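You operate a simulated robot arm through the tools that you are given. There is no shell and no other tool. Be economical: measure what you need, move in short steps, check, and stop when the job is done.

Carry out the task below with a simulated robot arm. There is one attempt and no reset: what you move stays moved.

TASK
Put things in order on the top of the lamp bench. At the end: the yellow tape measure stands on top of the orange levelling block; the yellow lens box from the top of the lamp bench stands where the white can (marked "WAX") stood; the clear bottle stands where the yellow tape measure stood; the white can from the top of the lamp bench stands where the clear bottle stood; whatever was shut is shut again. Leave all else as you found it, and nothing knocked over.
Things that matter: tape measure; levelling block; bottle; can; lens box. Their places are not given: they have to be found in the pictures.

Only the result counts: the job must be done as asked and must still hold three seconds after the hand-in. Knocking over, shifting, dropping, spilling or breaking anything else fails it.

THE ROBOT
A 6-joint arm with a two-finger parallel gripper, fixed in place. Base frame: the origin is at the foot of the arm, x ahead of it, y to its left, z up; the work surface is at about z = 0.86. Lengths are in m, angles in degrees, forces in N, time in s.
With the tool pointing down near the work surface it reaches from about 0.24 to 0.64 m from the base axis. Its first joint turns from -66.0 to 66.0 degrees. Payload 2.7 kg.
The TCP is the grasp point between the finger pads, 0.023 m short of the fingertips. In the tool frame z runs along the fingers and y along their closing line. The gripper opens to 0.094 m. The fingers are 0.038 m wide and 0.01 m thick; the gripper's body (0.054 by 0.096 m) begins 0.039 m behind the TCP.
Orientation is that of the tool frame in the base frame, as [roll, pitch, yaw] about the fixed x, y, z axes, in that order (R = Rz(yaw) Ry(pitch) Rx(roll)). With the fingers straight down and closing along the base's y, the tool's x points along the base's -x, its y along +y and its z along -z.

THE INTERFACE
- The arm moves only by the tool servo_tool. Its arguments are lists of equal length, an entry for each row: "offset": the shift along the tool's x, y, z in m, a list of three; "turn": the turn, a rotation vector about the tool's x, y, z in degrees, a list of three; "grip": the gripper command, from -1 (shut) to 1 (fully open), values between in proportion. In form: {"offset": [[dx, dy, dz], ...], "turn": [[wx, wy, wz], ...], "grip": [grip, ...]}. A call has 1 to 10 rows; each row shifts and turns the commanded pose from where the row before left it, along the tool's axes as they then stand. A row lasts 0.2 s, in which the tool goes at most 0.05 m and 8.6 degrees; a call with a longer step from one row to the next is refused whole, and so is a gripper value outside its range. Where a pose cannot be reached the arm comes as near as it can. A force on the tool above 40 N (or 10 N above the force at the start of the call, whichever is more), or a blocked arm, ends the call early, and 0.2 s more pass. The fingers move at their own pace (about 0.045 m/s each) and stop on an object; they squeeze with about 39 N. The grip force told is the motor's: it shows also when the fingers shut on nothing. Time passes only in rows, and 0.2 s behind the last, so rows that do not move let the fingers close. The reply holds the time, the measured pose of the TCP, the force on the tool along the base axes, the opening and the grip force, in the units named above and with some noise.
- Cameras (640 x 400 px; columns grow to the right, rows downward): "scene" is fixed at [0.0782, -0.4459, 1.3878]; the picture's right is [0.68, -0.73, 0.00], its down [-0.52, -0.48, -0.70] and it looks along [0.52, 0.48, -0.71] (base axes); focal length 256 px, centre (320, 200). "wrist" rides on the gripper at [-0.039, 0, -0.044] in the tool frame; the picture's right is [0.00, -1.00, 0.00], its down [0.97, 0.00, -0.24] and it looks along [0.24, 0.00, 0.97] (tool axes); focal length 218 px, centre (320, 200).
- snapshot(camera): a new picture of that camera. The clock stands still meanwhile.
- point_at(camera, pixels): for up to 12 pixels [column, row] of the newest picture of that camera ("zoom" is the newest enlarged one), the place [x, y, z] in the base frame of the surface seen there, good to about 0.003 m. The clock stands still meanwhile.
- close_up(camera, box): a new picture of the part [left, top, right, bottom] of that camera's present view, enlarged. The clock stands still meanwhile.
- finish_job(): hands the job in; it is judged then, once.

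Go step by step. Measure first, check grasps and placings, and put right what went wrong. The budget is 80 turns and 34 pictures, counting those below and the enlarged ones. Unless the task says otherwise, let go and move clear before handing in, and close with one line.

The tools are called after "Request:" as name(argument=value, ...) on one line, values as JSON. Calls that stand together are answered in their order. servo_tool: Moves the arm, as the interface text tells. Its arguments: {"type":"object","properties":{"offset":{"type":"array","items":{"type":"array","items":{"type":"number"}}},"turn":{"type":"array","items":{"type":"array","items":{"type":"number"}}},"grip":{"type":"array","items":{"type":"number"}}},"required":["offset","turn","grip"]} The other tools are called the same way: snapshot (camera) takes a picture; point_at (camera, pixels) gives the place of the surface under pixels of a picture; close_up (camera, box) takes an enlarged picture of a part of a camera's view; finish_job () hands the job in.

At the start:

```text
time_s: 0.0
eef_pos: [0.4258, -0.0376, 1.143]
orientation: [179.9, 0.1, -180.0]
ft_force: [0.5, -0.1, 0.6]
width: 0.094
grasp_force: 0.1
```

scene: 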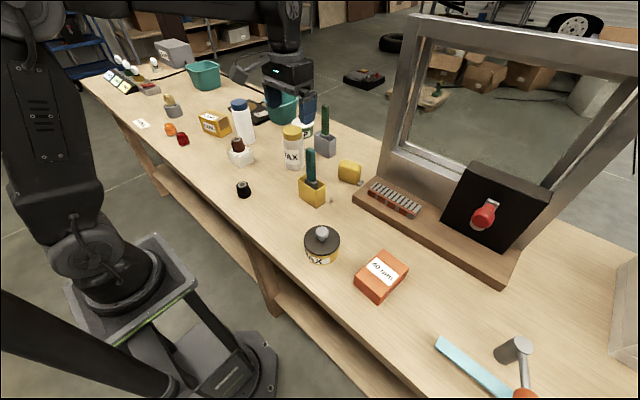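
wrist: 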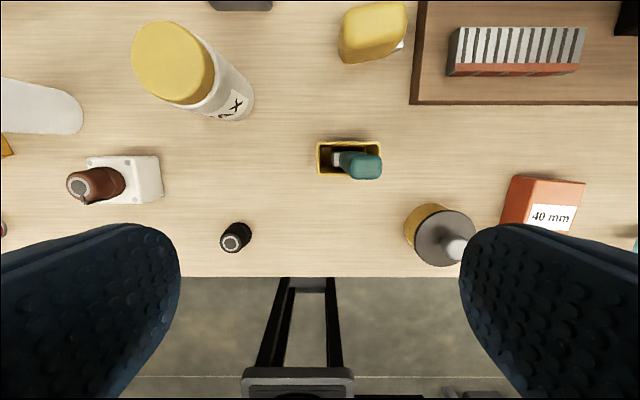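

The scene shows a WAX can near (292,148), a bottle near (242,120), a yellow tape measure near (350,172), and an orange block near (381,276). I'll enlarge the view to tell the look-alikes apart.

Request:
close_up(camera="scene", box=[150, 60, 390, 210])

Request:
close_up(camera="scene", box=[280, 130, 520, 310])

```text
2.67 times, centred on (270, 135) of scene
```

zoom: 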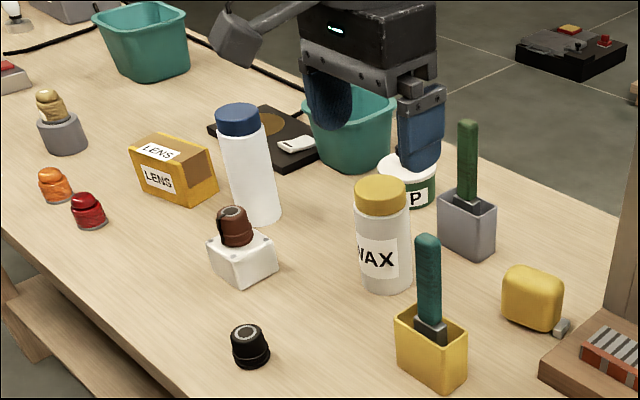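

```text
2.22 times, centred on (400, 220) of scene
```

zoom: 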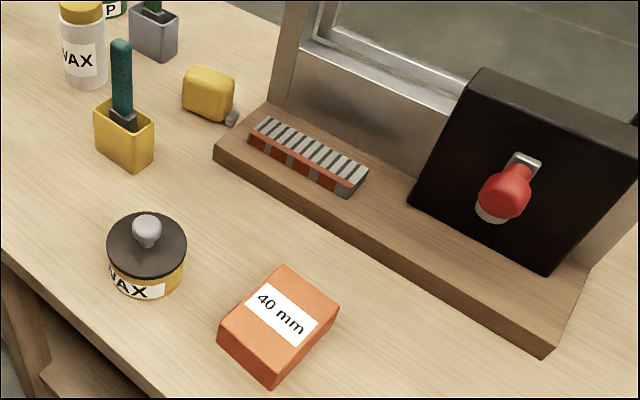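

The white can "WAX" is the yellow-lidded jar at (292,148). The bottle is the blue-capped one, the lens box is at (214,123), the tape at (350,172) and the block at (381,276). Next I measure them in the scene picture.

Request:
point_at(camera="scene", pixels=[[292, 130], [292, 155], [239, 103], [244, 128], [212, 115], [208, 128], [225, 128], [349, 165], [347, 178], [382, 268], [372, 290], [303, 183]])

Request:
snapshot(camera="wrist")

Request:
point_at(camera="wrist", pixels=[[170, 60], [230, 105], [370, 25], [350, 50], [399, 46], [343, 35], [405, 10], [515, 180], [583, 185], [550, 190], [350, 145], [40, 110]])

```text
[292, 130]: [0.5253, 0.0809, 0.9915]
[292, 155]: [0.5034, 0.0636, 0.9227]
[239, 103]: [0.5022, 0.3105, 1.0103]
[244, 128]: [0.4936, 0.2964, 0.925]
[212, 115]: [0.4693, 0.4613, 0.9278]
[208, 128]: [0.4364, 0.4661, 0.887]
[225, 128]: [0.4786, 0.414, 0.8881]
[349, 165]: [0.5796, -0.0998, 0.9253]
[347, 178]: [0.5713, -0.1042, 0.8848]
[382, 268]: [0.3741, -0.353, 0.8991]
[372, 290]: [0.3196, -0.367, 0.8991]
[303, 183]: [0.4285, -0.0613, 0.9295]
```

```text
29 pictures are left
```

wrist: 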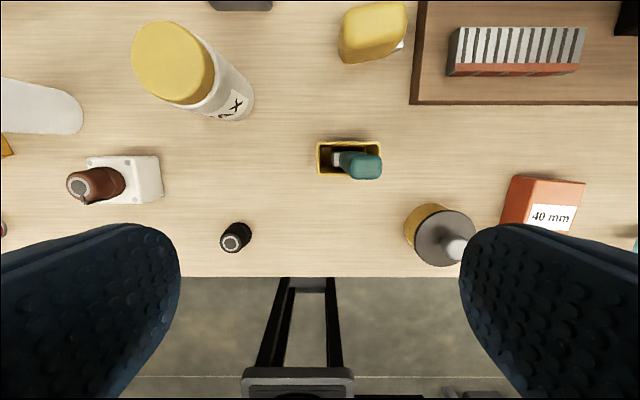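

```text
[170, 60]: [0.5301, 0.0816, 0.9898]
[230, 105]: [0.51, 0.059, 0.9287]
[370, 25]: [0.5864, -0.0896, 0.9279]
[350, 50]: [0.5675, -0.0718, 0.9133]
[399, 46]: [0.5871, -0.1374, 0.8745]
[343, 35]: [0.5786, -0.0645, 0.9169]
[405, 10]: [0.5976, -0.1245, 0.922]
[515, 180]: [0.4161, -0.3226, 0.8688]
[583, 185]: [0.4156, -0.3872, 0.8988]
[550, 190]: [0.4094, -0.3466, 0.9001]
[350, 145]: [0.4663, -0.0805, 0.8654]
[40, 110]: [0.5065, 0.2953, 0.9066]
```

The order tape → bottle → can → lens box needs no temporary place. I'll check the window frame as an obstacle, then move above the tape for a look straight down.

Request:
point_at(camera="scene", pixels=[[385, 160], [400, 100], [412, 40], [360, 195], [395, 200], [440, 190], [470, 230], [363, 180], [358, 160], [324, 145], [310, 190], [322, 235]])

Request:
servo_tool(offset=[[-0.04, -0.018, 0], [-0.04, -0.018, 0], [-0.04, -0.017, 0], [0, 0, 0]], turn=[[0, 0, 0], [0, 0, 0], [0, 0, 0], [0, 0, 0]], grip=[1, 1, 1, 1])

Request:
snapshot(camera="wrist")

```text
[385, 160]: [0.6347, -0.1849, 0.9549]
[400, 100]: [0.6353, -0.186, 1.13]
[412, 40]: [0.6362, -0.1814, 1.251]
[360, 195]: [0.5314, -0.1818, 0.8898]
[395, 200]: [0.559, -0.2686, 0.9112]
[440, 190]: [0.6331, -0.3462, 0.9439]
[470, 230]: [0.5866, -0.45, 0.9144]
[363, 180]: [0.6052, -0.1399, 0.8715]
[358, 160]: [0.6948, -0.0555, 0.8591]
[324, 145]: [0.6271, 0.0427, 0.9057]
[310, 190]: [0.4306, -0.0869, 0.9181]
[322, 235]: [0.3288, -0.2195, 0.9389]
```

```text
time_s: 1.0
eef_pos: [0.5451, -0.0909, 1.1431]
orientation: [179.9, 0.1, -179.9]
ft_force: [0.3, -0.4, 0.5]
width: 0.094
grasp_force: 0.1
```

```text
28 pictures are left
```

wrist: 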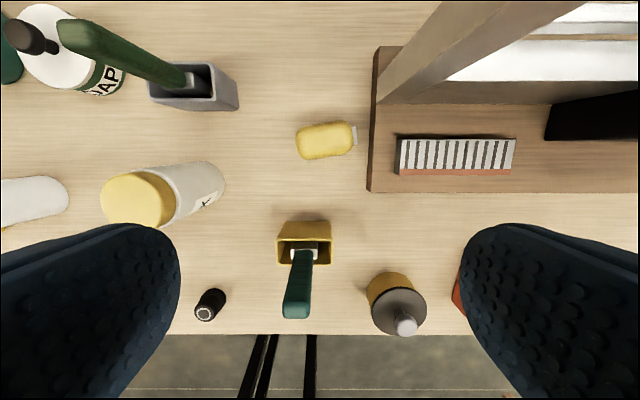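

The tape is at (325,141), long along y and rotated a little. I measure its outline.

Request:
point_at(camera="wrist", pixels=[[299, 145], [325, 124], [325, 140], [349, 135], [325, 156], [303, 130], [345, 124], [305, 157], [347, 149], [354, 134], [325, 170], [360, 200]])

Request:
close_up(camera="wrist", box=[270, 100, 390, 175])

```text
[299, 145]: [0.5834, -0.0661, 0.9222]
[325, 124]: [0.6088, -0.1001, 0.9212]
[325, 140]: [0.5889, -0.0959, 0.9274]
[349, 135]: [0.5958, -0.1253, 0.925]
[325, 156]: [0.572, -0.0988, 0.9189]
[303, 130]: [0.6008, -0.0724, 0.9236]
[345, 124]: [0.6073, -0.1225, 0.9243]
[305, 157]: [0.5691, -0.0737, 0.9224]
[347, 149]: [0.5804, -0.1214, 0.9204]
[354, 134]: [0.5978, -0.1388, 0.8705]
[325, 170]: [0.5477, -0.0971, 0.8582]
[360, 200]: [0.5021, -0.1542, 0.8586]
```

```text
5.33 times, centred on (330, 138) of wrist
```

zoom: 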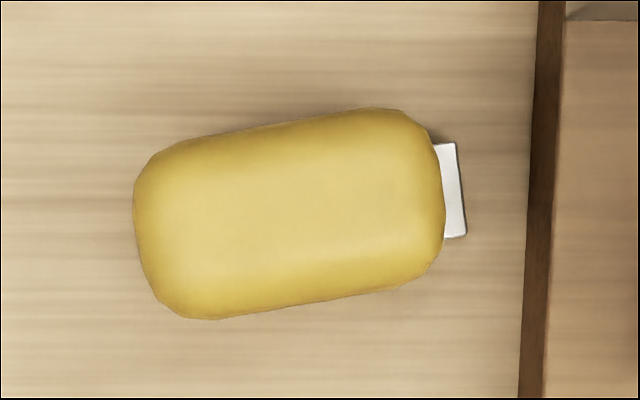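

The tape's centre is at about (0.589, -0.096), its long axis is 9.5° off -y, its top is at 0.928 and it is 0.036 thick. I turn the tool by 80.5° so it closes across the thin sides.

Request:
servo_tool(offset=[[0, 0, 0], [0, 0, 0], [0, 0, 0], [0, 0, 0], [0, 0, 0], [0, 0, 0], [0, 0, 0], [0, 0, 0], [0, 0, 0], [0, 0, 0]], turn=[[0, 0, 8.05], [0, 0, 8.05], [0, 0, 8.05], [0, 0, 8.05], [0, 0, 8.05], [0, 0, 8.05], [0, 0, 8.05], [0, 0, 8.05], [0, 0, 8.05], [0, 0, 8.05]], grip=[0.6, 0.6, 0.6, 0.6, 0.6, 0.6, 0.6, 0.6, 0.6, 0.6])

```text
time_s: 3.2
eef_pos: [0.5449, -0.0902, 1.1416]
orientation: [-180.0, -0.1, 99.4]
ft_force: [0.2, -0.4, 0.0]
width: 0.0751
grasp_force: 0.1
```

Request:
servo_tool(offset=[[-0.0132, 0.0424, 0], [0, 0, 0.048], [0, 0, 0.048], [0, 0, 0.045], [0, 0, 0]], turn=[[0, 0, 0], [0, 0, 0], [0, 0, 0], [0, 0, 0], [0, 0, 0]], grip=[0.6, 0.6, 0.6, 0.6, 0.6])

Request:
snapshot(camera="wrist")

```text
time_s: 4.4
eef_pos: [0.583, -0.0958, 0.9983]
orientation: [179.8, 0.0, 99.6]
ft_force: [0.3, 0.3, 0.1]
width: 0.075
grasp_force: 0.0
out of reach, approached as far as the arm can: row 1
```

```text
26 pictures are left
```

wrist: 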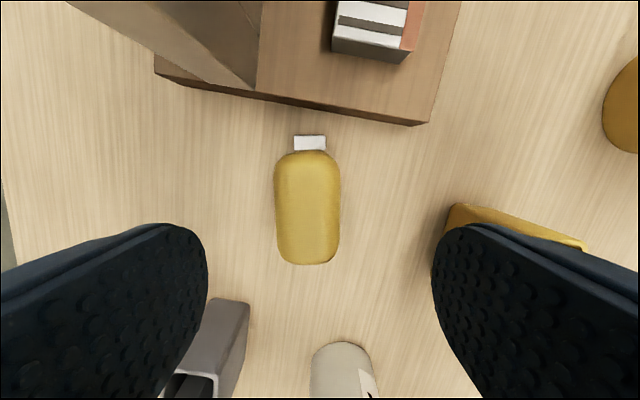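

The view is well aligned: the tape is centred at (308,208) between the fingers. I correct 6 mm in x and go down.

Request:
servo_tool(offset=[[-0.001, 0.005, 0.03], [0, 0, 0.035], [0, 0, 0.031], [0, 0, 0]], turn=[[0, 0, 0], [0, 0, 0], [0, 0, 0], [0, 0, 0]], grip=[0.6, 0.6, 0.6, 0.6])

Request:
snapshot(camera="wrist")

```text
time_s: 5.4
eef_pos: [0.5883, -0.095, 0.9026]
orientation: [180.0, 0.1, 99.6]
ft_force: [0.7, -0.4, -0.6]
width: 0.075
grasp_force: 0.3
```

```text
25 pictures are left
```

wrist: 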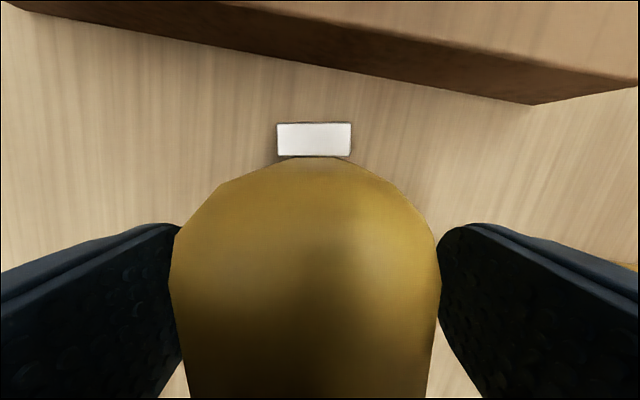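

The fingers straddle the tape. I close and lift.

Request:
servo_tool(offset=[[0, 0, 0], [0, 0, 0], [0, 0, 0], [0, 0, 0], [0, 0, -0.01], [0, 0, -0.04], [0, 0, -0.04]], turn=[[0, 0, 0], [0, 0, 0], [0, 0, 0], [0, 0, 0], [0, 0, 0], [0, 0, 0], [0, 0, 0]], grip=[-1, -1, -1, -1, -1, -1, -1])

Request:
close_up(camera="scene", box=[280, 100, 520, 320])

Request:
point_at(camera="scene", pixels=[[386, 252], [407, 266], [380, 298], [356, 279], [382, 268], [395, 262], [370, 290], [410, 275], [380, 304]])

```text
time_s: 7.0
eef_pos: [0.589, -0.0963, 0.9926]
orientation: [179.9, -0.2, 99.5]
ft_force: [-0.4, -0.7, 0.5]
width: 0.0
grasp_force: 39.0
```

```text
1.82 times, centred on (400, 210) of scene
```

zoom: 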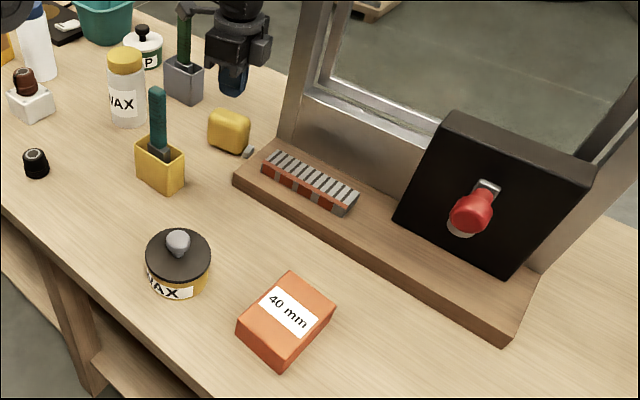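

```text
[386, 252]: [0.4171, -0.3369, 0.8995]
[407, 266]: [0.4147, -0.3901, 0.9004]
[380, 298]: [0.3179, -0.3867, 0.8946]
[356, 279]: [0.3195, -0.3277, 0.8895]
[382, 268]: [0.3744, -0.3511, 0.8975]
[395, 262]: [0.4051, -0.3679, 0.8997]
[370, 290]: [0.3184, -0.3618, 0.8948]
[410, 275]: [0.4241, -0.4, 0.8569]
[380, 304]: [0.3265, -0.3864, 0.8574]
```

The fingers shut on nothing: width is 0 and the tape is still on the bench at zoom (229,130). I check from the wrist whether it shifted.

Request:
servo_tool(offset=[[0, 0, 0], [0, 0, 0], [0, 0, 0], [0, 0, 0]], turn=[[0, 0, 0], [0, 0, 0], [0, 0, 0], [0, 0, 0]], grip=[0.6, 0.6, 0.6, 0.6])

Request:
snapshot(camera="wrist")

Request:
point_at(camera="wrist", pixels=[[308, 165], [308, 200], [308, 225], [308, 255], [280, 205], [335, 205], [310, 142], [308, 262]])

```text
time_s: 8.0
eef_pos: [0.5882, -0.0949, 0.9913]
orientation: [179.9, -0.2, 99.6]
ft_force: [1.0, -0.3, 0.5]
width: 0.0751
grasp_force: 0.2
```

```text
23 pictures are left
```

wrist: 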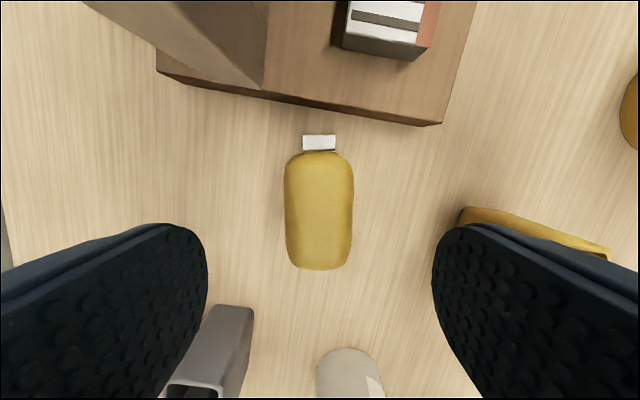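

```text
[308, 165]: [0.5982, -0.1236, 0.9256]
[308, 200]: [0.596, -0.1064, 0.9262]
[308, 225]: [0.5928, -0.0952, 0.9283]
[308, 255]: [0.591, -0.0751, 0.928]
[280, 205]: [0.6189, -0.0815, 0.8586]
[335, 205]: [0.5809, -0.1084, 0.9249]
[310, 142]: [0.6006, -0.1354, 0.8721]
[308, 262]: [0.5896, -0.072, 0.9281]
```

The tape is centred and has not moved. I go a little lower this time (TCP 0.894), close, and read the width before lifting.

Request:
servo_tool(offset=[[0, 0, 0.04], [0, 0, 0.04], [0, 0, 0.017], [0, 0, 0], [0, 0, 0], [0, 0, 0], [0, 0, 0], [0, 0, 0]], turn=[[0, 0, 0], [0, 0, 0], [0, 0, 0], [0, 0, 0], [0, 0, 0], [0, 0, 0], [0, 0, 0], [0, 0, 0]], grip=[0.6, 0.6, 0.6, 0.6, -1, -1, -1, -1])

Request:
snapshot(camera="wrist")

```text
time_s: 9.8
eef_pos: [0.5884, -0.0963, 0.8944]
orientation: [179.9, -0.1, 99.7]
ft_force: [0.6, 0.1, -0.3]
width: 0.0395
grasp_force: 38.7
```

```text
22 pictures are left
```

wrist: 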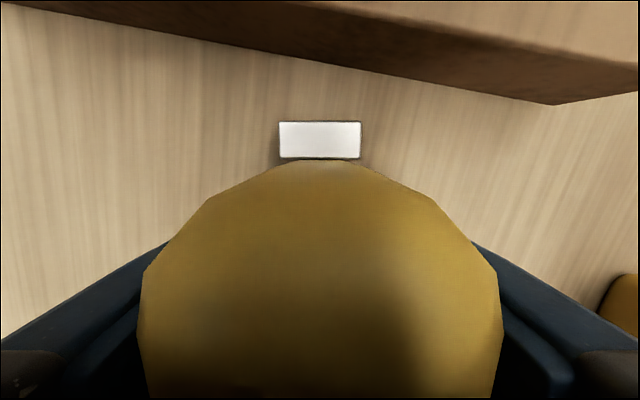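

Gripped at 0.0395 m with 38.7 N. I lift slowly and check the width.

Request:
servo_tool(offset=[[0, 0, -0.005], [0, 0, -0.005], [0, 0, -0.01]], turn=[[0, 0, 0], [0, 0, 0], [0, 0, 0]], grip=[-1, -1, -1])

```text
time_s: 10.6
eef_pos: [0.5881, -0.0952, 0.9146]
orientation: [179.8, -0.1, 99.6]
ft_force: [0.3, 0.5, -3.6]
width: 0.0397
grasp_force: 38.9
```

Held. I measure the block's top edges precisely in the enlarged picture while raising the tape.

Request:
point_at(camera="zoom", pixels=[[290, 276], [331, 309], [283, 348], [242, 321], [310, 293], [305, 331], [262, 337], [266, 298], [290, 270], [337, 308], [284, 360], [236, 323]])

Request:
servo_tool(offset=[[0, 0, -0.04], [0, 0, -0.04], [0, 0, -0.04], [0, 0, -0.03], [0, -0.04, 0], [0, -0.04, 0], [0, -0.04, 0], [0, -0.04, 0], [0, 0, 0]], turn=[[0, 0, 0], [0, 0, 0], [0, 0, 0], [0, 0, 0], [0, 0, 0], [0, 0, 0], [0, 0, 0], [0, 0, 0], [0, 0, 0]], grip=[-1, -1, -1, -1, -1, -1, -1, -1, -1])

```text
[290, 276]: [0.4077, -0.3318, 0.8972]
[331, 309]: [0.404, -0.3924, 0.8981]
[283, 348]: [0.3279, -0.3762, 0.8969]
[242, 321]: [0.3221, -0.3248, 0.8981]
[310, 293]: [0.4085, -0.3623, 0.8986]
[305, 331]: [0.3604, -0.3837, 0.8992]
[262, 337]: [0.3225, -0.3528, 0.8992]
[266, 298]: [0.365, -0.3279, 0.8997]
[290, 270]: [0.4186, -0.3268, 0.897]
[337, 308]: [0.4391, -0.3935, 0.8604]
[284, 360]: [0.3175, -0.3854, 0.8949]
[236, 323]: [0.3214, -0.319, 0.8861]
```

```text
time_s: 12.6
eef_pos: [0.4288, -0.1235, 1.0648]
orientation: [179.9, 0.1, 99.6]
ft_force: [-0.4, 0.4, -1.7]
width: 0.0396
grasp_force: 39.2
```

Request:
servo_tool(offset=[[-0.044, -0.02, 0], [-0.044, -0.02, 0], [-0.044, -0.02, 0], [-0.044, -0.02, 0], [-0.044, -0.02, 0], [0, 0, 0]], turn=[[0, 0, 0], [0, 0, 0], [0, 0, 0], [0, 0, 0], [0, 0, 0], [0, 0, 0]], grip=[-1, -1, -1, -1, -1, -1])

Request:
servo_tool(offset=[[0, 0, 0], [0, 0, 0], [0, 0, 0], [0, 0, 0], [0, 0, 0], [0, 0, 0], [0, 0, 0], [0, 0, 0], [0, 0, 0], [0, 0, 0]], turn=[[0, 0, -8.1], [0, 0, -8.1], [0, 0, -8.1], [0, 0, -8.1], [0, 0, -8.1], [0, 0, -8.1], [0, 0, -8.1], [0, 0, -8.1], [0, 0, -8.1], [0, 0, -4]], grip=[-1, -1, -1, -1, -1, -1, -1, -1, -1, -1])

Request:
snapshot(camera="wrist")

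```text
time_s: 14.0
eef_pos: [0.3663, -0.3571, 1.0648]
orientation: [180.0, -0.1, 99.6]
ft_force: [0.1, 0.3, -2.1]
width: 0.0399
grasp_force: 39.5
```

```text
time_s: 16.2
eef_pos: [0.3672, -0.3558, 1.0642]
orientation: [179.9, 0.2, 176.6]
ft_force: [-0.3, 0.8, -2.4]
width: 0.0398
grasp_force: 38.8
```

```text
21 pictures are left
```

wrist: 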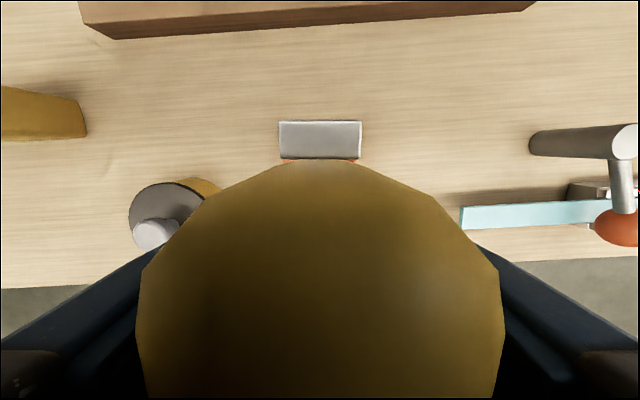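

Orientation matches the block (about -3°). I lower to just above the block's top.

Request:
servo_tool(offset=[[0, 0, 0.045], [0, 0, 0.045], [0, 0, 0.03], [0, 0, 0.006], [0, 0, 0]], turn=[[0, 0, 0], [0, 0, 0], [0, 0, 0], [0, 0, 0], [0, 0, 0]], grip=[-1, -1, -1, -1, -1])

Request:
close_up(camera="scene", box=[320, 200, 440, 310])

```text
time_s: 17.4
eef_pos: [0.3659, -0.3573, 0.939]
orientation: [179.8, 0.2, 176.5]
ft_force: [-0.1, 0.3, -2.4]
width: 0.0398
grasp_force: 39.1
```

```text
3.64 times, centred on (380, 255) of scene
```

zoom: 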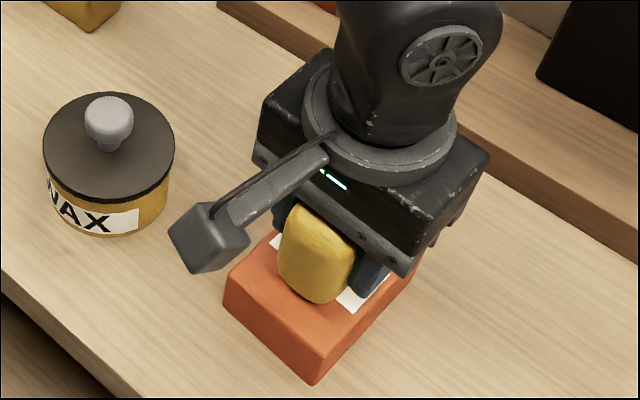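

Request:
servo_tool(offset=[[0, 0, 0.002], [0, 0, 0.001], [0, 0, 0.001], [0, 0, 0]], turn=[[0, 0, 0], [0, 0, 0], [0, 0, 0], [0, 0, 0]], grip=[-1, -1, -1, -1])

```text
time_s: 18.4
eef_pos: [0.3674, -0.3543, 0.9352]
orientation: [180.0, 0.0, 176.6]
ft_force: [-0.2, -0.1, -2.7]
width: 0.0399
grasp_force: 39.4
```

Request:
servo_tool(offset=[[0, 0, 0.001], [0, 0, 0.001], [0, 0, 0]], turn=[[0, 0, 0], [0, 0, 0], [0, 0, 0]], grip=[-1, -1, -1])

```text
time_s: 19.2
eef_pos: [0.3679, -0.356, 0.934]
orientation: [-179.9, 0.1, 176.5]
ft_force: [-3.5, 3.3, 18.2]
width: 0.0398
grasp_force: 39.3
```

Contact: +18 N. I let go and rise clear.

Request:
servo_tool(offset=[[0, 0, -0.0005], [0, 0, 0], [0, 0, 0], [0, 0, -0.03], [0, 0, -0.045], [0, 0, -0.045], [0, 0, -0.045]], turn=[[0, 0, 0], [0, 0, 0], [0, 0, 0], [0, 0, 0], [0, 0, 0], [0, 0, 0], [0, 0, 0]], grip=[0.5, 0.5, 0.5, 0.5, 0.5, 0.5, 0.5])

Request:
snapshot(camera="wrist")

Request:
close_up(camera="scene", box=[300, 150, 460, 310])

```text
time_s: 20.8
eef_pos: [0.3663, -0.3561, 1.0976]
orientation: [179.9, 0.1, 176.5]
ft_force: [0.0, -0.5, 0.3]
width: 0.0705
grasp_force: 0.1
```

```text
19 pictures are left
```

wrist: 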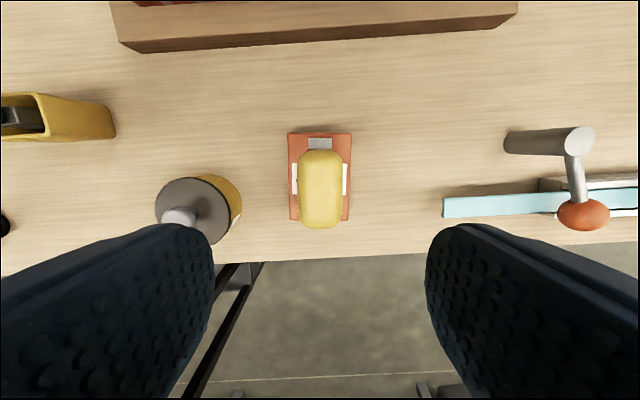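

```text
2.50 times, centred on (380, 230) of scene
```

zoom: 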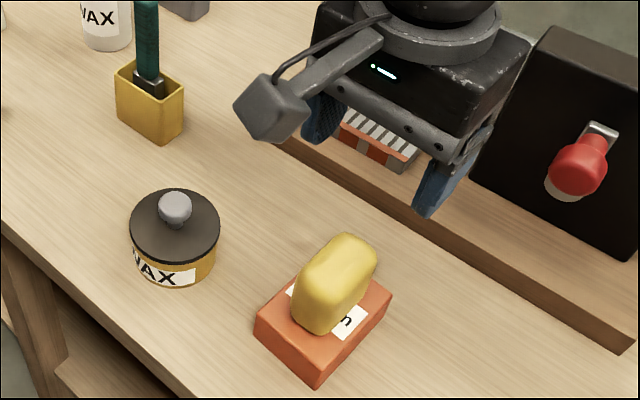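

The tape stands centred on the block. Now I travel high to the bottle.

Request:
servo_tool(offset=[[-0.0047, 0.0451, -0.003], [-0.0047, 0.0451, -0.003], [-0.0047, 0.0451, -0.003], [-0.0047, 0.0451, -0.003], [-0.0047, 0.0451, -0.003], [-0.0047, 0.0451, -0.003], [-0.0047, 0.0451, -0.003]], turn=[[0, 0, 0], [0, 0, 0], [0, 0, 0], [0, 0, 0], [0, 0, 0], [0, 0, 0], [0, 0, 0]], grip=[1, 1, 1, 1, 1, 1, 1])

Request:
servo_tool(offset=[[-0.0047, 0.0451, 0], [-0.0047, 0.0451, 0], [-0.0047, 0.0451, 0], [-0.0047, 0.0451, 0], [-0.0047, 0.0451, 0], [-0.0047, 0.0451, 0], [-0.0047, 0.0451, 0], [0, 0, 0]], turn=[[0, 0, 0], [0, 0, 0], [0, 0, 0], [0, 0, 0], [0, 0, 0], [0, 0, 0], [0, 0, 0], [0, 0, 0]], grip=[1, 1, 1, 1, 1, 1, 1, 1])

Request:
snapshot(camera="wrist")

```text
time_s: 22.4
eef_pos: [0.4193, -0.0436, 1.1206]
orientation: [179.9, 0.0, 176.4]
ft_force: [1.1, 0.5, 0.5]
width: 0.0938
grasp_force: 0.2
```

```text
time_s: 24.2
eef_pos: [0.4713, 0.272, 1.1202]
orientation: [179.9, 0.0, 176.5]
ft_force: [-0.3, 0.7, -0.2]
width: 0.0941
grasp_force: 0.0
```

```text
17 pictures are left
```

wrist: 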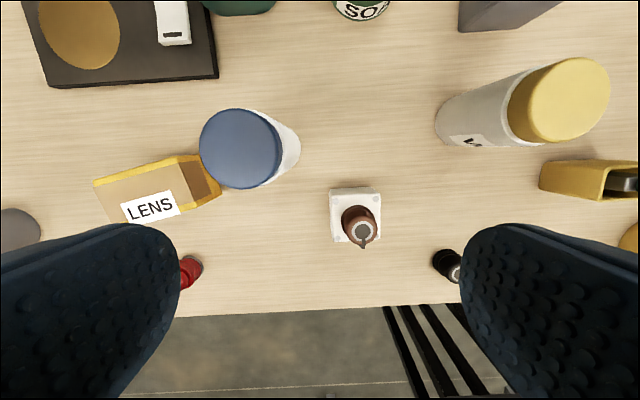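

The bottle's cap is at (241,148), the lens box at (160,190), the can's lid at (560,102). I measure them all.

Request:
point_at(camera="wrist", pixels=[[202, 148], [279, 150], [241, 111], [241, 186], [288, 150], [518, 100], [607, 100], [560, 63], [560, 140], [100, 187], [180, 158], [216, 190]])

Request:
point_at(camera="wrist", pixels=[[127, 220], [196, 207], [203, 170], [185, 160], [160, 195], [95, 184], [360, 225], [290, 165], [440, 120], [500, 140], [217, 80], [130, 85]])

```text
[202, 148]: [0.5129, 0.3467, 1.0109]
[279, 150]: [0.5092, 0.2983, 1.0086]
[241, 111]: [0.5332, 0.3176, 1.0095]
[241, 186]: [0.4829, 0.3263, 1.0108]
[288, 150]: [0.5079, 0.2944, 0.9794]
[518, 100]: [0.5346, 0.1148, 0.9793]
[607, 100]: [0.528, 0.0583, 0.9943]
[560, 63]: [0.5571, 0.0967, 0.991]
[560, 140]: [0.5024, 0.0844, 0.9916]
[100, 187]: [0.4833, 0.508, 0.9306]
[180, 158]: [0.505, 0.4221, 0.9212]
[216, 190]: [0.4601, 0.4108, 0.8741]
```

```text
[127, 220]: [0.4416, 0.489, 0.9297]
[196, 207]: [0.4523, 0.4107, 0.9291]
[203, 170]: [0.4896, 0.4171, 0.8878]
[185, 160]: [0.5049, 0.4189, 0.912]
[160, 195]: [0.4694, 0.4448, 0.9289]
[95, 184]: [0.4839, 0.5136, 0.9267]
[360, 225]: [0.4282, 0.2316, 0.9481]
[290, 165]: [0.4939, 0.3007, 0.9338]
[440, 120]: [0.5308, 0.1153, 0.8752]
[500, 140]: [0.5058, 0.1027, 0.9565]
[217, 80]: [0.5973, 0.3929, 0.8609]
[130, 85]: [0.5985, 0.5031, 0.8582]
```

Bottle: centre (0.508, 0.3225), top 1.010, about 0.058 across. Can: (0.530, 0.087), top 0.991. Lens box: about (0.471, 0.459), top 0.93. I move above the bottle and check the handle heights for the carry path.

Request:
servo_tool(offset=[[-0.0167, 0.0263, 0.03], [-0.0168, 0.0263, 0.03], [0, 0, 0]], turn=[[0, 0, 0], [0, 0, 0], [0, 0, 0]], grip=[1, 1, 1])

Request:
snapshot(camera="wrist")

Request:
point_at(camera="scene", pixels=[[310, 151], [326, 107], [310, 160], [324, 112]])

```text
time_s: 25.0
eef_pos: [0.5076, 0.3213, 1.06]
orientation: [179.9, 0.1, 176.5]
ft_force: [-0.4, -0.2, 0.8]
width: 0.0937
grasp_force: 0.1
```

```text
16 pictures are left
```

wrist: 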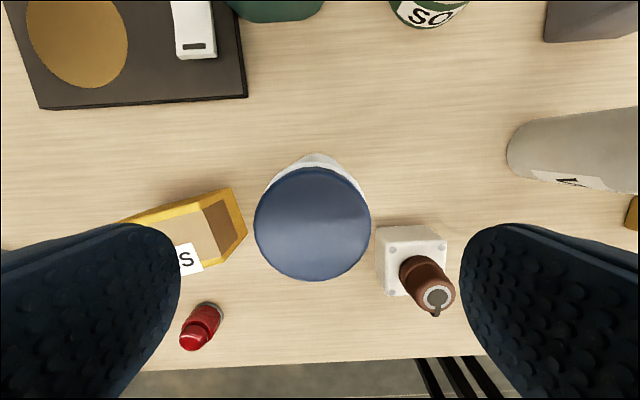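

```text
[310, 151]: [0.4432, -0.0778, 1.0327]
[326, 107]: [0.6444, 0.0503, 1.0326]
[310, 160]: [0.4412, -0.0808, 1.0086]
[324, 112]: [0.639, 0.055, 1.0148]
```

The bottle is centred between the fingers (cap centre (312,223)). The handle tops reach 1.035, so I'll route between them. I descend and grip just under the cap.

Request:
servo_tool(offset=[[0, 0.0025, 0.03], [0, 0, 0.03], [0, 0, 0.0215], [0, 0, 0], [0, 0, 0], [0, 0, 0], [0, 0, 0], [0, 0, 0]], turn=[[0, 0, 0], [0, 0, 0], [0, 0, 0], [0, 0, 0], [0, 0, 0], [0, 0, 0], [0, 0, 0], [0, 0, 0]], grip=[1, 1, 1, 1, -1, -1, -1, -1])

Request:
servo_tool(offset=[[0, 0, -0.005], [0, 0, -0.005], [0, 0, 0]], turn=[[0, 0, 0], [0, 0, 0], [0, 0, 0]], grip=[-1, -1, -1])

Request:
close_up(camera="scene", box=[180, 50, 340, 200])

```text
time_s: 26.8
eef_pos: [0.5093, 0.3225, 0.9796]
orientation: [179.9, 0.1, 176.5]
ft_force: [0.0, 1.3, 1.0]
width: 0.0593
grasp_force: 39.1
```

```text
time_s: 27.6
eef_pos: [0.509, 0.3237, 0.9886]
orientation: [180.0, 0.1, 176.6]
ft_force: [-0.1, -0.2, -3.2]
width: 0.0591
grasp_force: 38.7
```

```text
2.67 times, centred on (260, 125) of scene
```

zoom: 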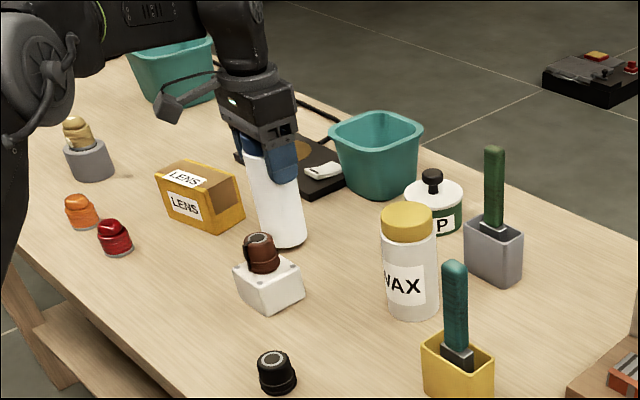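

Held (3 N, 0.059 wide). I lift, draw back a little, and swing at height over the can.

Request:
servo_tool(offset=[[0, 0, -0.04], [0.02, -0.001, -0.04], [0.02, -0.001, -0.04], [0.02, -0.001, -0.042], [0, 0, 0]], turn=[[0, 0, 0], [0, 0, 0], [0, 0, 0], [0, 0, 0], [0, 0, 0]], grip=[-1, -1, -1, -1, -1])

Request:
servo_tool(offset=[[-0.0113, -0.0398, 0], [-0.0113, -0.0398, 0], [-0.0113, -0.0398, 0], [-0.0113, -0.0398, 0], [-0.0113, -0.0398, 0], [-0.0113, -0.0398, 0], [-0.0113, -0.0398, 0], [-0.0113, -0.0398, 0], [0, 0, 0]], turn=[[0, 0, 0], [0, 0, 0], [0, 0, 0], [0, 0, 0], [0, 0, 0], [0, 0, 0], [0, 0, 0], [0, 0, 0], [0, 0, 0]], grip=[-1, -1, -1, -1, -1, -1, -1, -1, -1])

```text
time_s: 28.8
eef_pos: [0.4487, 0.3233, 1.1503]
orientation: [180.0, 0.1, 176.4]
ft_force: [0.0, 0.2, -3.0]
width: 0.0592
grasp_force: 39.9
```

```text
time_s: 30.8
eef_pos: [0.5204, -0.0, 1.1509]
orientation: [179.9, 0.1, 176.4]
ft_force: [-1.3, -0.1, -3.3]
width: 0.0591
grasp_force: 38.6
```

Request:
servo_tool(offset=[[-0.0224, -0.0387, 0], [-0.0271, -0.0334, 0.02], [-0.0249, -0.0196, 0.035], [0, 0, 0.04], [0, 0, 0.03], [0, 0, 0]], turn=[[0, 0, 0], [0, 0, 0], [0, 0, 0], [0, 0, 0], [0, 0, 0], [0, 0, 0]], grip=[-1, -1, -1, -1, -1, -1])

```text
time_s: 32.2
eef_pos: [0.5883, -0.0963, 1.0262]
orientation: [179.9, 0.1, 176.4]
ft_force: [-0.3, -0.4, -3.6]
width: 0.0593
grasp_force: 38.3
```

Request:
servo_tool(offset=[[0, 0, 0.03], [0, 0, 0.014], [0, 0, 0.001], [0, 0, 0.001], [0, 0, 0]], turn=[[0, 0, 0], [0, 0, 0], [0, 0, 0], [0, 0, 0], [0, 0, 0]], grip=[-1, -1, -1, -1, -1])

```text
time_s: 33.4
eef_pos: [0.5886, -0.0962, 0.9799]
orientation: [179.9, 0.1, 176.5]
ft_force: [0.9, 0.3, -3.1]
width: 0.0594
grasp_force: 38.9
```

Request:
servo_tool(offset=[[0, 0, 0.001], [0, 0, 0.001], [0, 0, 0]], turn=[[0, 0, 0], [0, 0, 0], [0, 0, 0]], grip=[-1, -1, -1])

```text
time_s: 34.2
eef_pos: [0.5886, -0.0945, 0.9806]
orientation: [-180.0, 0.3, 176.5]
ft_force: [-4.3, 1.6, 14.2]
width: 0.0592
grasp_force: 39.5
```

It is down (+14 N). I release and rise straight up.

Request:
servo_tool(offset=[[0, 0, -0.0005], [0, 0, 0], [0, 0, 0], [0, 0, -0.03], [0, 0, -0.04], [0.02, 0, -0.04], [0.02, 0, -0.03], [0, 0, 0]], turn=[[0, 0, 0], [0, 0, 0], [0, 0, 0], [0, 0, 0], [0, 0, 0], [0, 0, 0], [0, 0, 0], [0, 0, 0]], grip=[0.9, 0.9, 0.9, 0.9, 0.9, 0.9, 0.9, 0.9])

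Request:
snapshot(camera="scene")

```text
time_s: 36.0
eef_pos: [0.5466, -0.0941, 1.1188]
orientation: [180.0, 0.1, 176.5]
ft_force: [0.0, 0.0, -0.3]
width: 0.0893
grasp_force: 0.0
```

```text
14 pictures are left
```

scene: 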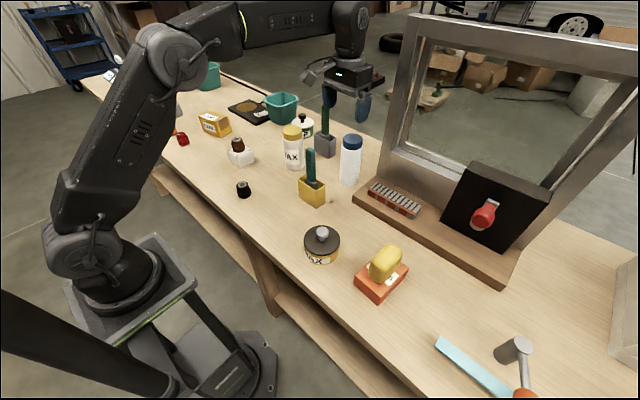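

The bottle stands upright on the old tape spot. Now I move above the can.

Request:
servo_tool(offset=[[0.0069, 0.0449, 0], [0.0069, 0.0449, 0], [0.0069, 0.0449, 0], [0.0069, 0.0449, 0], [0, 0, 0.045], [0, 0, 0.02], [0, 0, 0]], turn=[[0, 0, 0], [0, 0, 0], [0, 0, 0], [0, 0, 0], [0, 0, 0], [0, 0, 0], [0, 0, 0]], grip=[1, 1, 1, 1, 1, 1, 1])

Request:
snapshot(camera="wrist")

Request:
point_at(camera="wrist", pixels=[[310, 220], [310, 180], [310, 265], [275, 220], [350, 220]])

```text
time_s: 37.6
eef_pos: [0.5313, 0.087, 1.0523]
orientation: [179.9, 0.1, 176.5]
ft_force: [0.8, 0.3, -0.2]
width: 0.0937
grasp_force: 0.1
```

```text
13 pictures are left
```

wrist: 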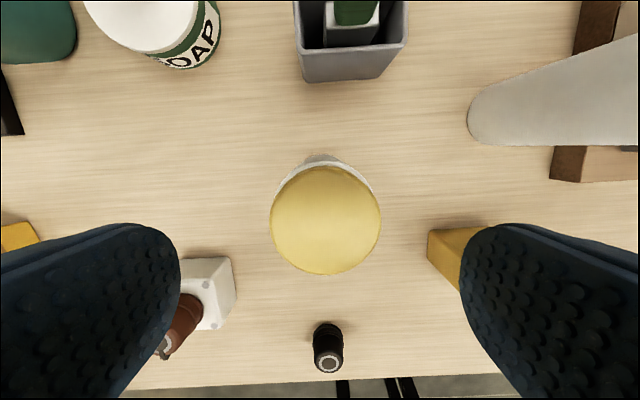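

```text
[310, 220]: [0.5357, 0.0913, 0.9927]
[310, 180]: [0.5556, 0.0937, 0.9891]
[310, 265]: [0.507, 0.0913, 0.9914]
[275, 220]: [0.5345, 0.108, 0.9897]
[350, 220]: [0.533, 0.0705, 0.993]
```

Lid centre (325,220) gives the can at about (0.531, 0.085), well aligned. I descend, grip and test the lift.

Request:
servo_tool(offset=[[0, -0.002, 0.035], [0, 0, 0.035], [0, 0, 0.0225], [0, 0, 0], [0, 0, 0], [0, 0, 0], [0, 0, 0], [0, 0, 0]], turn=[[0, 0, 0], [0, 0, 0], [0, 0, 0], [0, 0, 0], [0, 0, 0], [0, 0, 0], [0, 0, 0], [0, 0, 0]], grip=[1, 1, 1, 1, -1, -1, -1, -1])

Request:
servo_tool(offset=[[0, 0, -0.005], [0, 0, -0.005], [0, 0, 0]], turn=[[0, 0, 0], [0, 0, 0], [0, 0, 0]], grip=[-1, -1, -1])

```text
time_s: 39.4
eef_pos: [0.5301, 0.0857, 0.9594]
orientation: [179.9, 0.1, 176.5]
ft_force: [0.0, -1.0, 0.4]
width: 0.0629
grasp_force: 39.0
```

```text
time_s: 40.2
eef_pos: [0.5331, 0.0849, 0.9709]
orientation: [179.9, 0.2, 176.5]
ft_force: [0.1, -0.7, -3.3]
width: 0.0626
grasp_force: 39.0
```

Request:
servo_tool(offset=[[0, 0, -0.043], [0, 0, -0.043], [0, 0, -0.043], [0.0131, 0.0433, 0], [0.0131, 0.0433, 0], [0.0131, 0.0433, 0], [0.0131, 0.0433, 0], [0.0131, 0.0433, 0], [-0.0268, 0.0197, 0.03], [0, 0, 0]], turn=[[0, 0, 0], [0, 0, 0], [0, 0, 0], [0, 0, 0], [0, 0, 0], [0, 0, 0], [0, 0, 0], [0, 0, 0], [0, 0, 0], [0, 0, 0]], grip=[-1, -1, -1, -1, -1, -1, -1, -1, -1, -1])

```text
time_s: 42.4
eef_pos: [0.5061, 0.323, 1.0689]
orientation: [-179.9, 0.1, 176.5]
ft_force: [0.2, 0.4, -3.4]
width: 0.0628
grasp_force: 39.2
```

Request:
servo_tool(offset=[[-0.002, 0, 0.04], [0, 0, 0.04], [0, 0, 0.023], [0, 0, 0.003], [0, 0, 0.001], [0, 0, 0]], turn=[[0, 0, 0], [0, 0, 0], [0, 0, 0], [0, 0, 0], [0, 0, 0], [0, 0, 0]], grip=[-1, -1, -1, -1, -1, -1])

```text
time_s: 43.8
eef_pos: [0.509, 0.3237, 0.9614]
orientation: [179.9, 0.0, 176.5]
ft_force: [-0.3, 0.0, -2.3]
width: 0.0627
grasp_force: 38.7
```

Request:
servo_tool(offset=[[0, 0, 0.001], [0, 0, 0.001], [0, 0, 0]], turn=[[0, 0, 0], [0, 0, 0], [0, 0, 0]], grip=[-1, -1, -1])

```text
time_s: 44.6
eef_pos: [0.51, 0.3237, 0.9597]
orientation: [180.0, 0.1, 176.5]
ft_force: [-0.1, 0.7, -2.7]
width: 0.0626
grasp_force: 38.9
```

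Request:
servo_tool(offset=[[0, 0, 0.001], [0, 0, 0.001], [0, 0, 0]], turn=[[0, 0, 0], [0, 0, 0], [0, 0, 0]], grip=[-1, -1, -1])

```text
time_s: 45.4
eef_pos: [0.5088, 0.3242, 0.9593]
orientation: [179.9, 0.2, 176.4]
ft_force: [-1.7, -1.3, 6.9]
width: 0.0626
grasp_force: 39.0
```

Contact (+7 N). I release, rise, draw back and look at the lens box.

Request:
servo_tool(offset=[[0, 0, -0.0005], [0, 0, 0], [0, 0, 0], [0, 0, -0.03], [0, 0, -0.04], [0, 0, -0.045], [0.028, 0.0233, -0.02], [0.028, 0.0233, 0], [0.028, 0.0233, 0], [0, 0, 0]], turn=[[0, 0, 0], [0, 0, 0], [0, 0, 0], [0, 0, 0], [0, 0, 0], [0, 0, 0], [0, 0, 0], [0, 0, 0], [0, 0, 0], [0, 0, 0]], grip=[1, 1, 1, 1, 1, 1, 1, 1, 1, 1])

Request:
snapshot(camera="wrist")

```text
time_s: 47.6
eef_pos: [0.4297, 0.4001, 1.0949]
orientation: [179.9, 0.2, 176.5]
ft_force: [0.0, 0.1, 0.2]
width: 0.0941
grasp_force: 0.0
```

```text
12 pictures are left
```

wrist: 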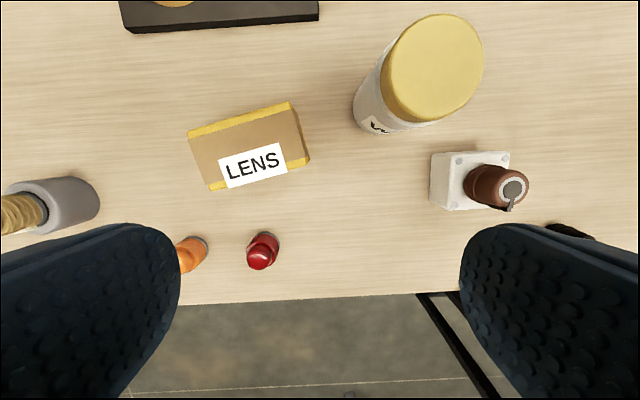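

Request:
point_at(camera="wrist", pixels=[[190, 134], [289, 104], [308, 157], [212, 188], [248, 148], [262, 231], [200, 162], [298, 130], [188, 245], [299, 102], [240, 118], [255, 176]])

Request:
close_up(camera="wrist", box=[150, 80, 350, 205])

```text
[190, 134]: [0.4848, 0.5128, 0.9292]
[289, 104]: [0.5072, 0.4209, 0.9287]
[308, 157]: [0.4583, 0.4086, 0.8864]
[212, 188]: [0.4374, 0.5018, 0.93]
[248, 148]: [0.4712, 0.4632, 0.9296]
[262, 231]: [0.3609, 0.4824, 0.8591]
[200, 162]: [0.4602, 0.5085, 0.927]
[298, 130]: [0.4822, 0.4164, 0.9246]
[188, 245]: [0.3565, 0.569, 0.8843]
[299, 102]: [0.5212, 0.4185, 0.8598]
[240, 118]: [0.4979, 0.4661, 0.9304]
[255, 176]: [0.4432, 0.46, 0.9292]
```

```text
3.20 times, centred on (250, 142) of wrist
```

zoom: 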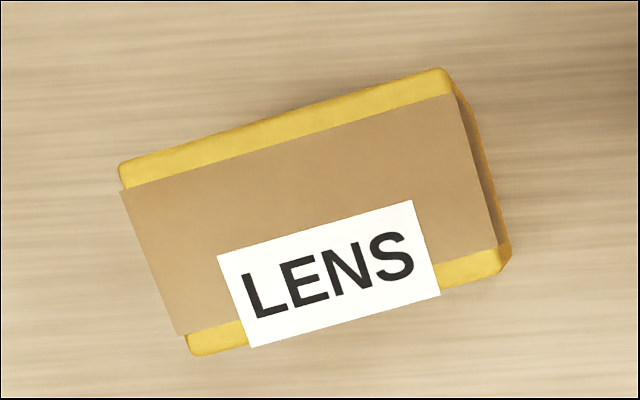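

The lens box has centre (0.4723, 0.4614), top 0.93, is 0.049 × 0.095, and its long axis is 13.5° off y. I turn the tool 73° to close across the short side, and check the size of the wrist protrusion seen at scene (312,76).

Request:
point_at(camera="scene", pixels=[[310, 76], [306, 80], [318, 82], [345, 78], [303, 74], [303, 122], [300, 128]])

Request:
servo_tool(offset=[[0, 0, 0], [0, 0, 0], [0, 0, 0], [0, 0, 0], [0, 0, 0], [0, 0, 0], [0, 0, 0], [0, 0, 0], [0, 0, 0], [0, 0, 0]], turn=[[0, 0, 8.1], [0, 0, 8.1], [0, 0, 8.1], [0, 0, 8.1], [0, 0, 8.1], [0, 0, 8.1], [0, 0, 8.1], [0, 0, 8.1], [0, 0, 8.3], [0, 0, 0]], grip=[0.8, 0.8, 0.8, 0.8, 0.8, 0.8, 0.8, 0.8, 0.8, 0.8])

```text
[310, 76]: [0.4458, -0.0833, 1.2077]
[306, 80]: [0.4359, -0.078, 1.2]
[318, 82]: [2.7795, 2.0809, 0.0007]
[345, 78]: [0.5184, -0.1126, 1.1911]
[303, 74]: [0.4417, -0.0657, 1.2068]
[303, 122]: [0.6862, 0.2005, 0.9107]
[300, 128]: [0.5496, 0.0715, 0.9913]
```

```text
time_s: 49.8
eef_pos: [0.4297, 0.3997, 1.0954]
orientation: [179.9, 0.0, 103.2]
ft_force: [0.3, -0.4, 0.2]
width: 0.0847
grasp_force: 0.1
```

Request:
servo_tool(offset=[[0.0118, 0.0186, 0.04], [0.0118, 0.0186, 0.04], [0.0118, 0.0185, 0.04], [0, 0, 0]], turn=[[0, 0, 0], [0, 0, 0], [0, 0, 0], [0, 0, 0]], grip=[0.8, 0.8, 0.8, 0.8])

Request:
snapshot(camera="wrist")

```text
time_s: 50.8
eef_pos: [0.4637, 0.435, 0.9714]
orientation: [179.9, 0.1, 103.4]
ft_force: [-0.5, -0.5, 0.0]
width: 0.0846
grasp_force: 0.0
out of reach, approached as far as the arm can: row 3
```

```text
10 pictures are left
```

wrist: 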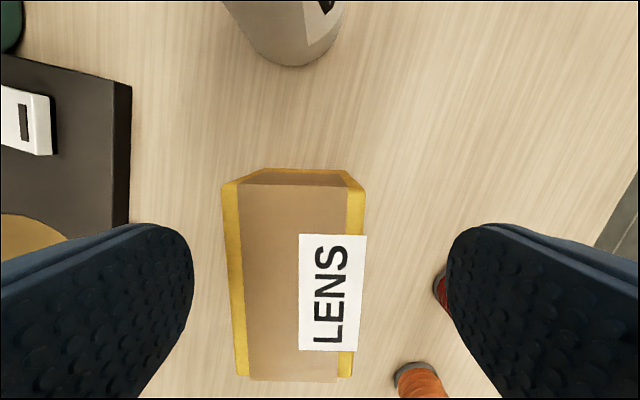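

The arm's reach ends about 0.015 short here. Lower down it should reach further, so I open fully, descend part way and check.

Request:
servo_tool(offset=[[0, 0, 0], [0, 0, 0.015], [0, 0, 0], [0, 0, 0]], turn=[[0, 0, 0], [0, 0, 0], [0, 0, 0], [0, 0, 0]], grip=[1, 1, 1, 1])

```text
time_s: 51.8
eef_pos: [0.4645, 0.4365, 0.9572]
orientation: [179.9, -0.1, 103.4]
ft_force: [0.1, -0.2, 0.5]
width: 0.0941
grasp_force: 0.0
```

Request:
servo_tool(offset=[[-0.004, 0.012, 0], [0, 0, 0]], turn=[[0, 0, 0], [0, 0, 0]], grip=[1, 1])

```text
time_s: 52.4
eef_pos: [0.4731, 0.4291, 0.9567]
orientation: [179.9, 0.0, 103.4]
ft_force: [-0.3, 0.3, -0.5]
width: 0.0939
grasp_force: 0.1
out of reach, approached as far as the arm can: row 1
```

Lateral alignment is now good, but the grip is 0.03 off the box's middle. I'll grip low, slide the box on the bench about 4 cm toward the base, then regrip at its middle.

Request:
servo_tool(offset=[[0, 0, 0.03], [0, 0, 0.024], [0, 0, 0]], turn=[[0, 0, 0], [0, 0, 0], [0, 0, 0]], grip=[1, 1, 1])

Request:
servo_tool(offset=[[0.01, 0.004, 0], [0, 0, 0]], turn=[[0, 0, 0], [0, 0, 0]], grip=[1, 1])

Request:
snapshot(camera="wrist")

```text
time_s: 53.2
eef_pos: [0.4764, 0.4306, 0.902]
orientation: [179.9, 0.0, 103.4]
ft_force: [-0.6, -1.0, 0.3]
width: 0.0941
grasp_force: 0.1
out of reach, approached as far as the arm can: row 1
```

```text
time_s: 53.8
eef_pos: [0.4719, 0.4365, 0.9032]
orientation: [179.9, -0.1, 103.4]
ft_force: [0.0, 0.3, -0.4]
width: 0.0942
grasp_force: 0.0
out of reach, approached as far as the arm can: row 1
```

```text
9 pictures are left
```

wrist: 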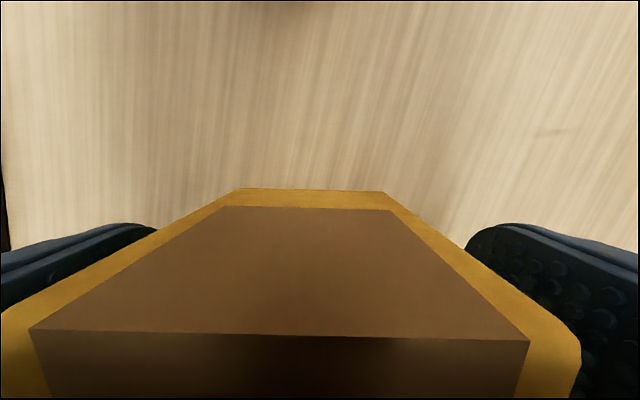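

Request:
servo_tool(offset=[[0, 0, 0], [0, 0, 0], [0, 0, 0], [0, 0, 0], [-0.0057, -0.0102, 0], [-0.0057, -0.0102, 0], [-0.0057, -0.0102, 0], [0, 0, 0]], turn=[[0, 0, 0], [0, 0, 0], [0, 0, 0], [0, 0, 0], [0, 0, 0], [0, 0, 0], [0, 0, 0], [0, 0, 0]], grip=[-1, -1, -1, -1, -1, -1, -1, -1])

```text
time_s: 55.6
eef_pos: [0.4548, 0.4218, 0.9026]
orientation: [179.9, -0.1, 103.4]
ft_force: [-0.6, 0.1, -0.7]
width: 0.0595
grasp_force: 38.7
out of reach, approached as far as the arm can: row 5, 6
```

Gripped (0.0595 wide) and slid. A bit more sliding, then I open and shift to the box's middle.

Request:
servo_tool(offset=[[-0.005, -0.009, 0], [0, 0, 0], [0, 0, 0], [0, 0, 0], [0.012, 0, 0], [0.012, 0, 0], [0, 0, 0]], turn=[[0, 0, 0], [0, 0, 0], [0, 0, 0], [0, 0, 0], [0, 0, 0], [0, 0, 0], [0, 0, 0]], grip=[-1, -1, 0.9, 0.9, 0.9, 0.9, 0.9])

Request:
servo_tool(offset=[[0, 0, 0], [0, 0, 0], [0, 0, 0], [0, 0, 0], [0, 0, -0.005], [0, 0, -0.005], [0, 0, 0]], turn=[[0, 0, 0], [0, 0, 0], [0, 0, 0], [0, 0, 0], [0, 0, 0], [0, 0, 0], [0, 0, 0]], grip=[-1, -1, -1, -1, -1, -1, -1])

Request:
snapshot(camera="wrist")

```text
time_s: 57.2
eef_pos: [0.4416, 0.4389, 0.9019]
orientation: [179.9, 0.0, 103.4]
ft_force: [0.2, -0.3, -0.1]
width: 0.089
grasp_force: 0.0
```

```text
time_s: 58.8
eef_pos: [0.4429, 0.4384, 0.912]
orientation: [180.0, 0.0, 103.4]
ft_force: [0.9, -0.9, -1.4]
width: 0.0597
grasp_force: 39.5
```

```text
8 pictures are left
```

wrist: 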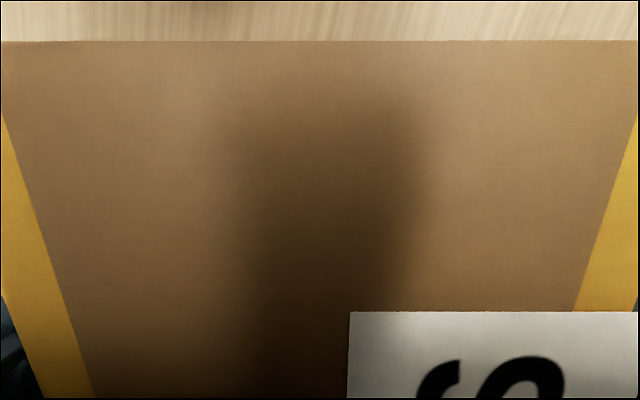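

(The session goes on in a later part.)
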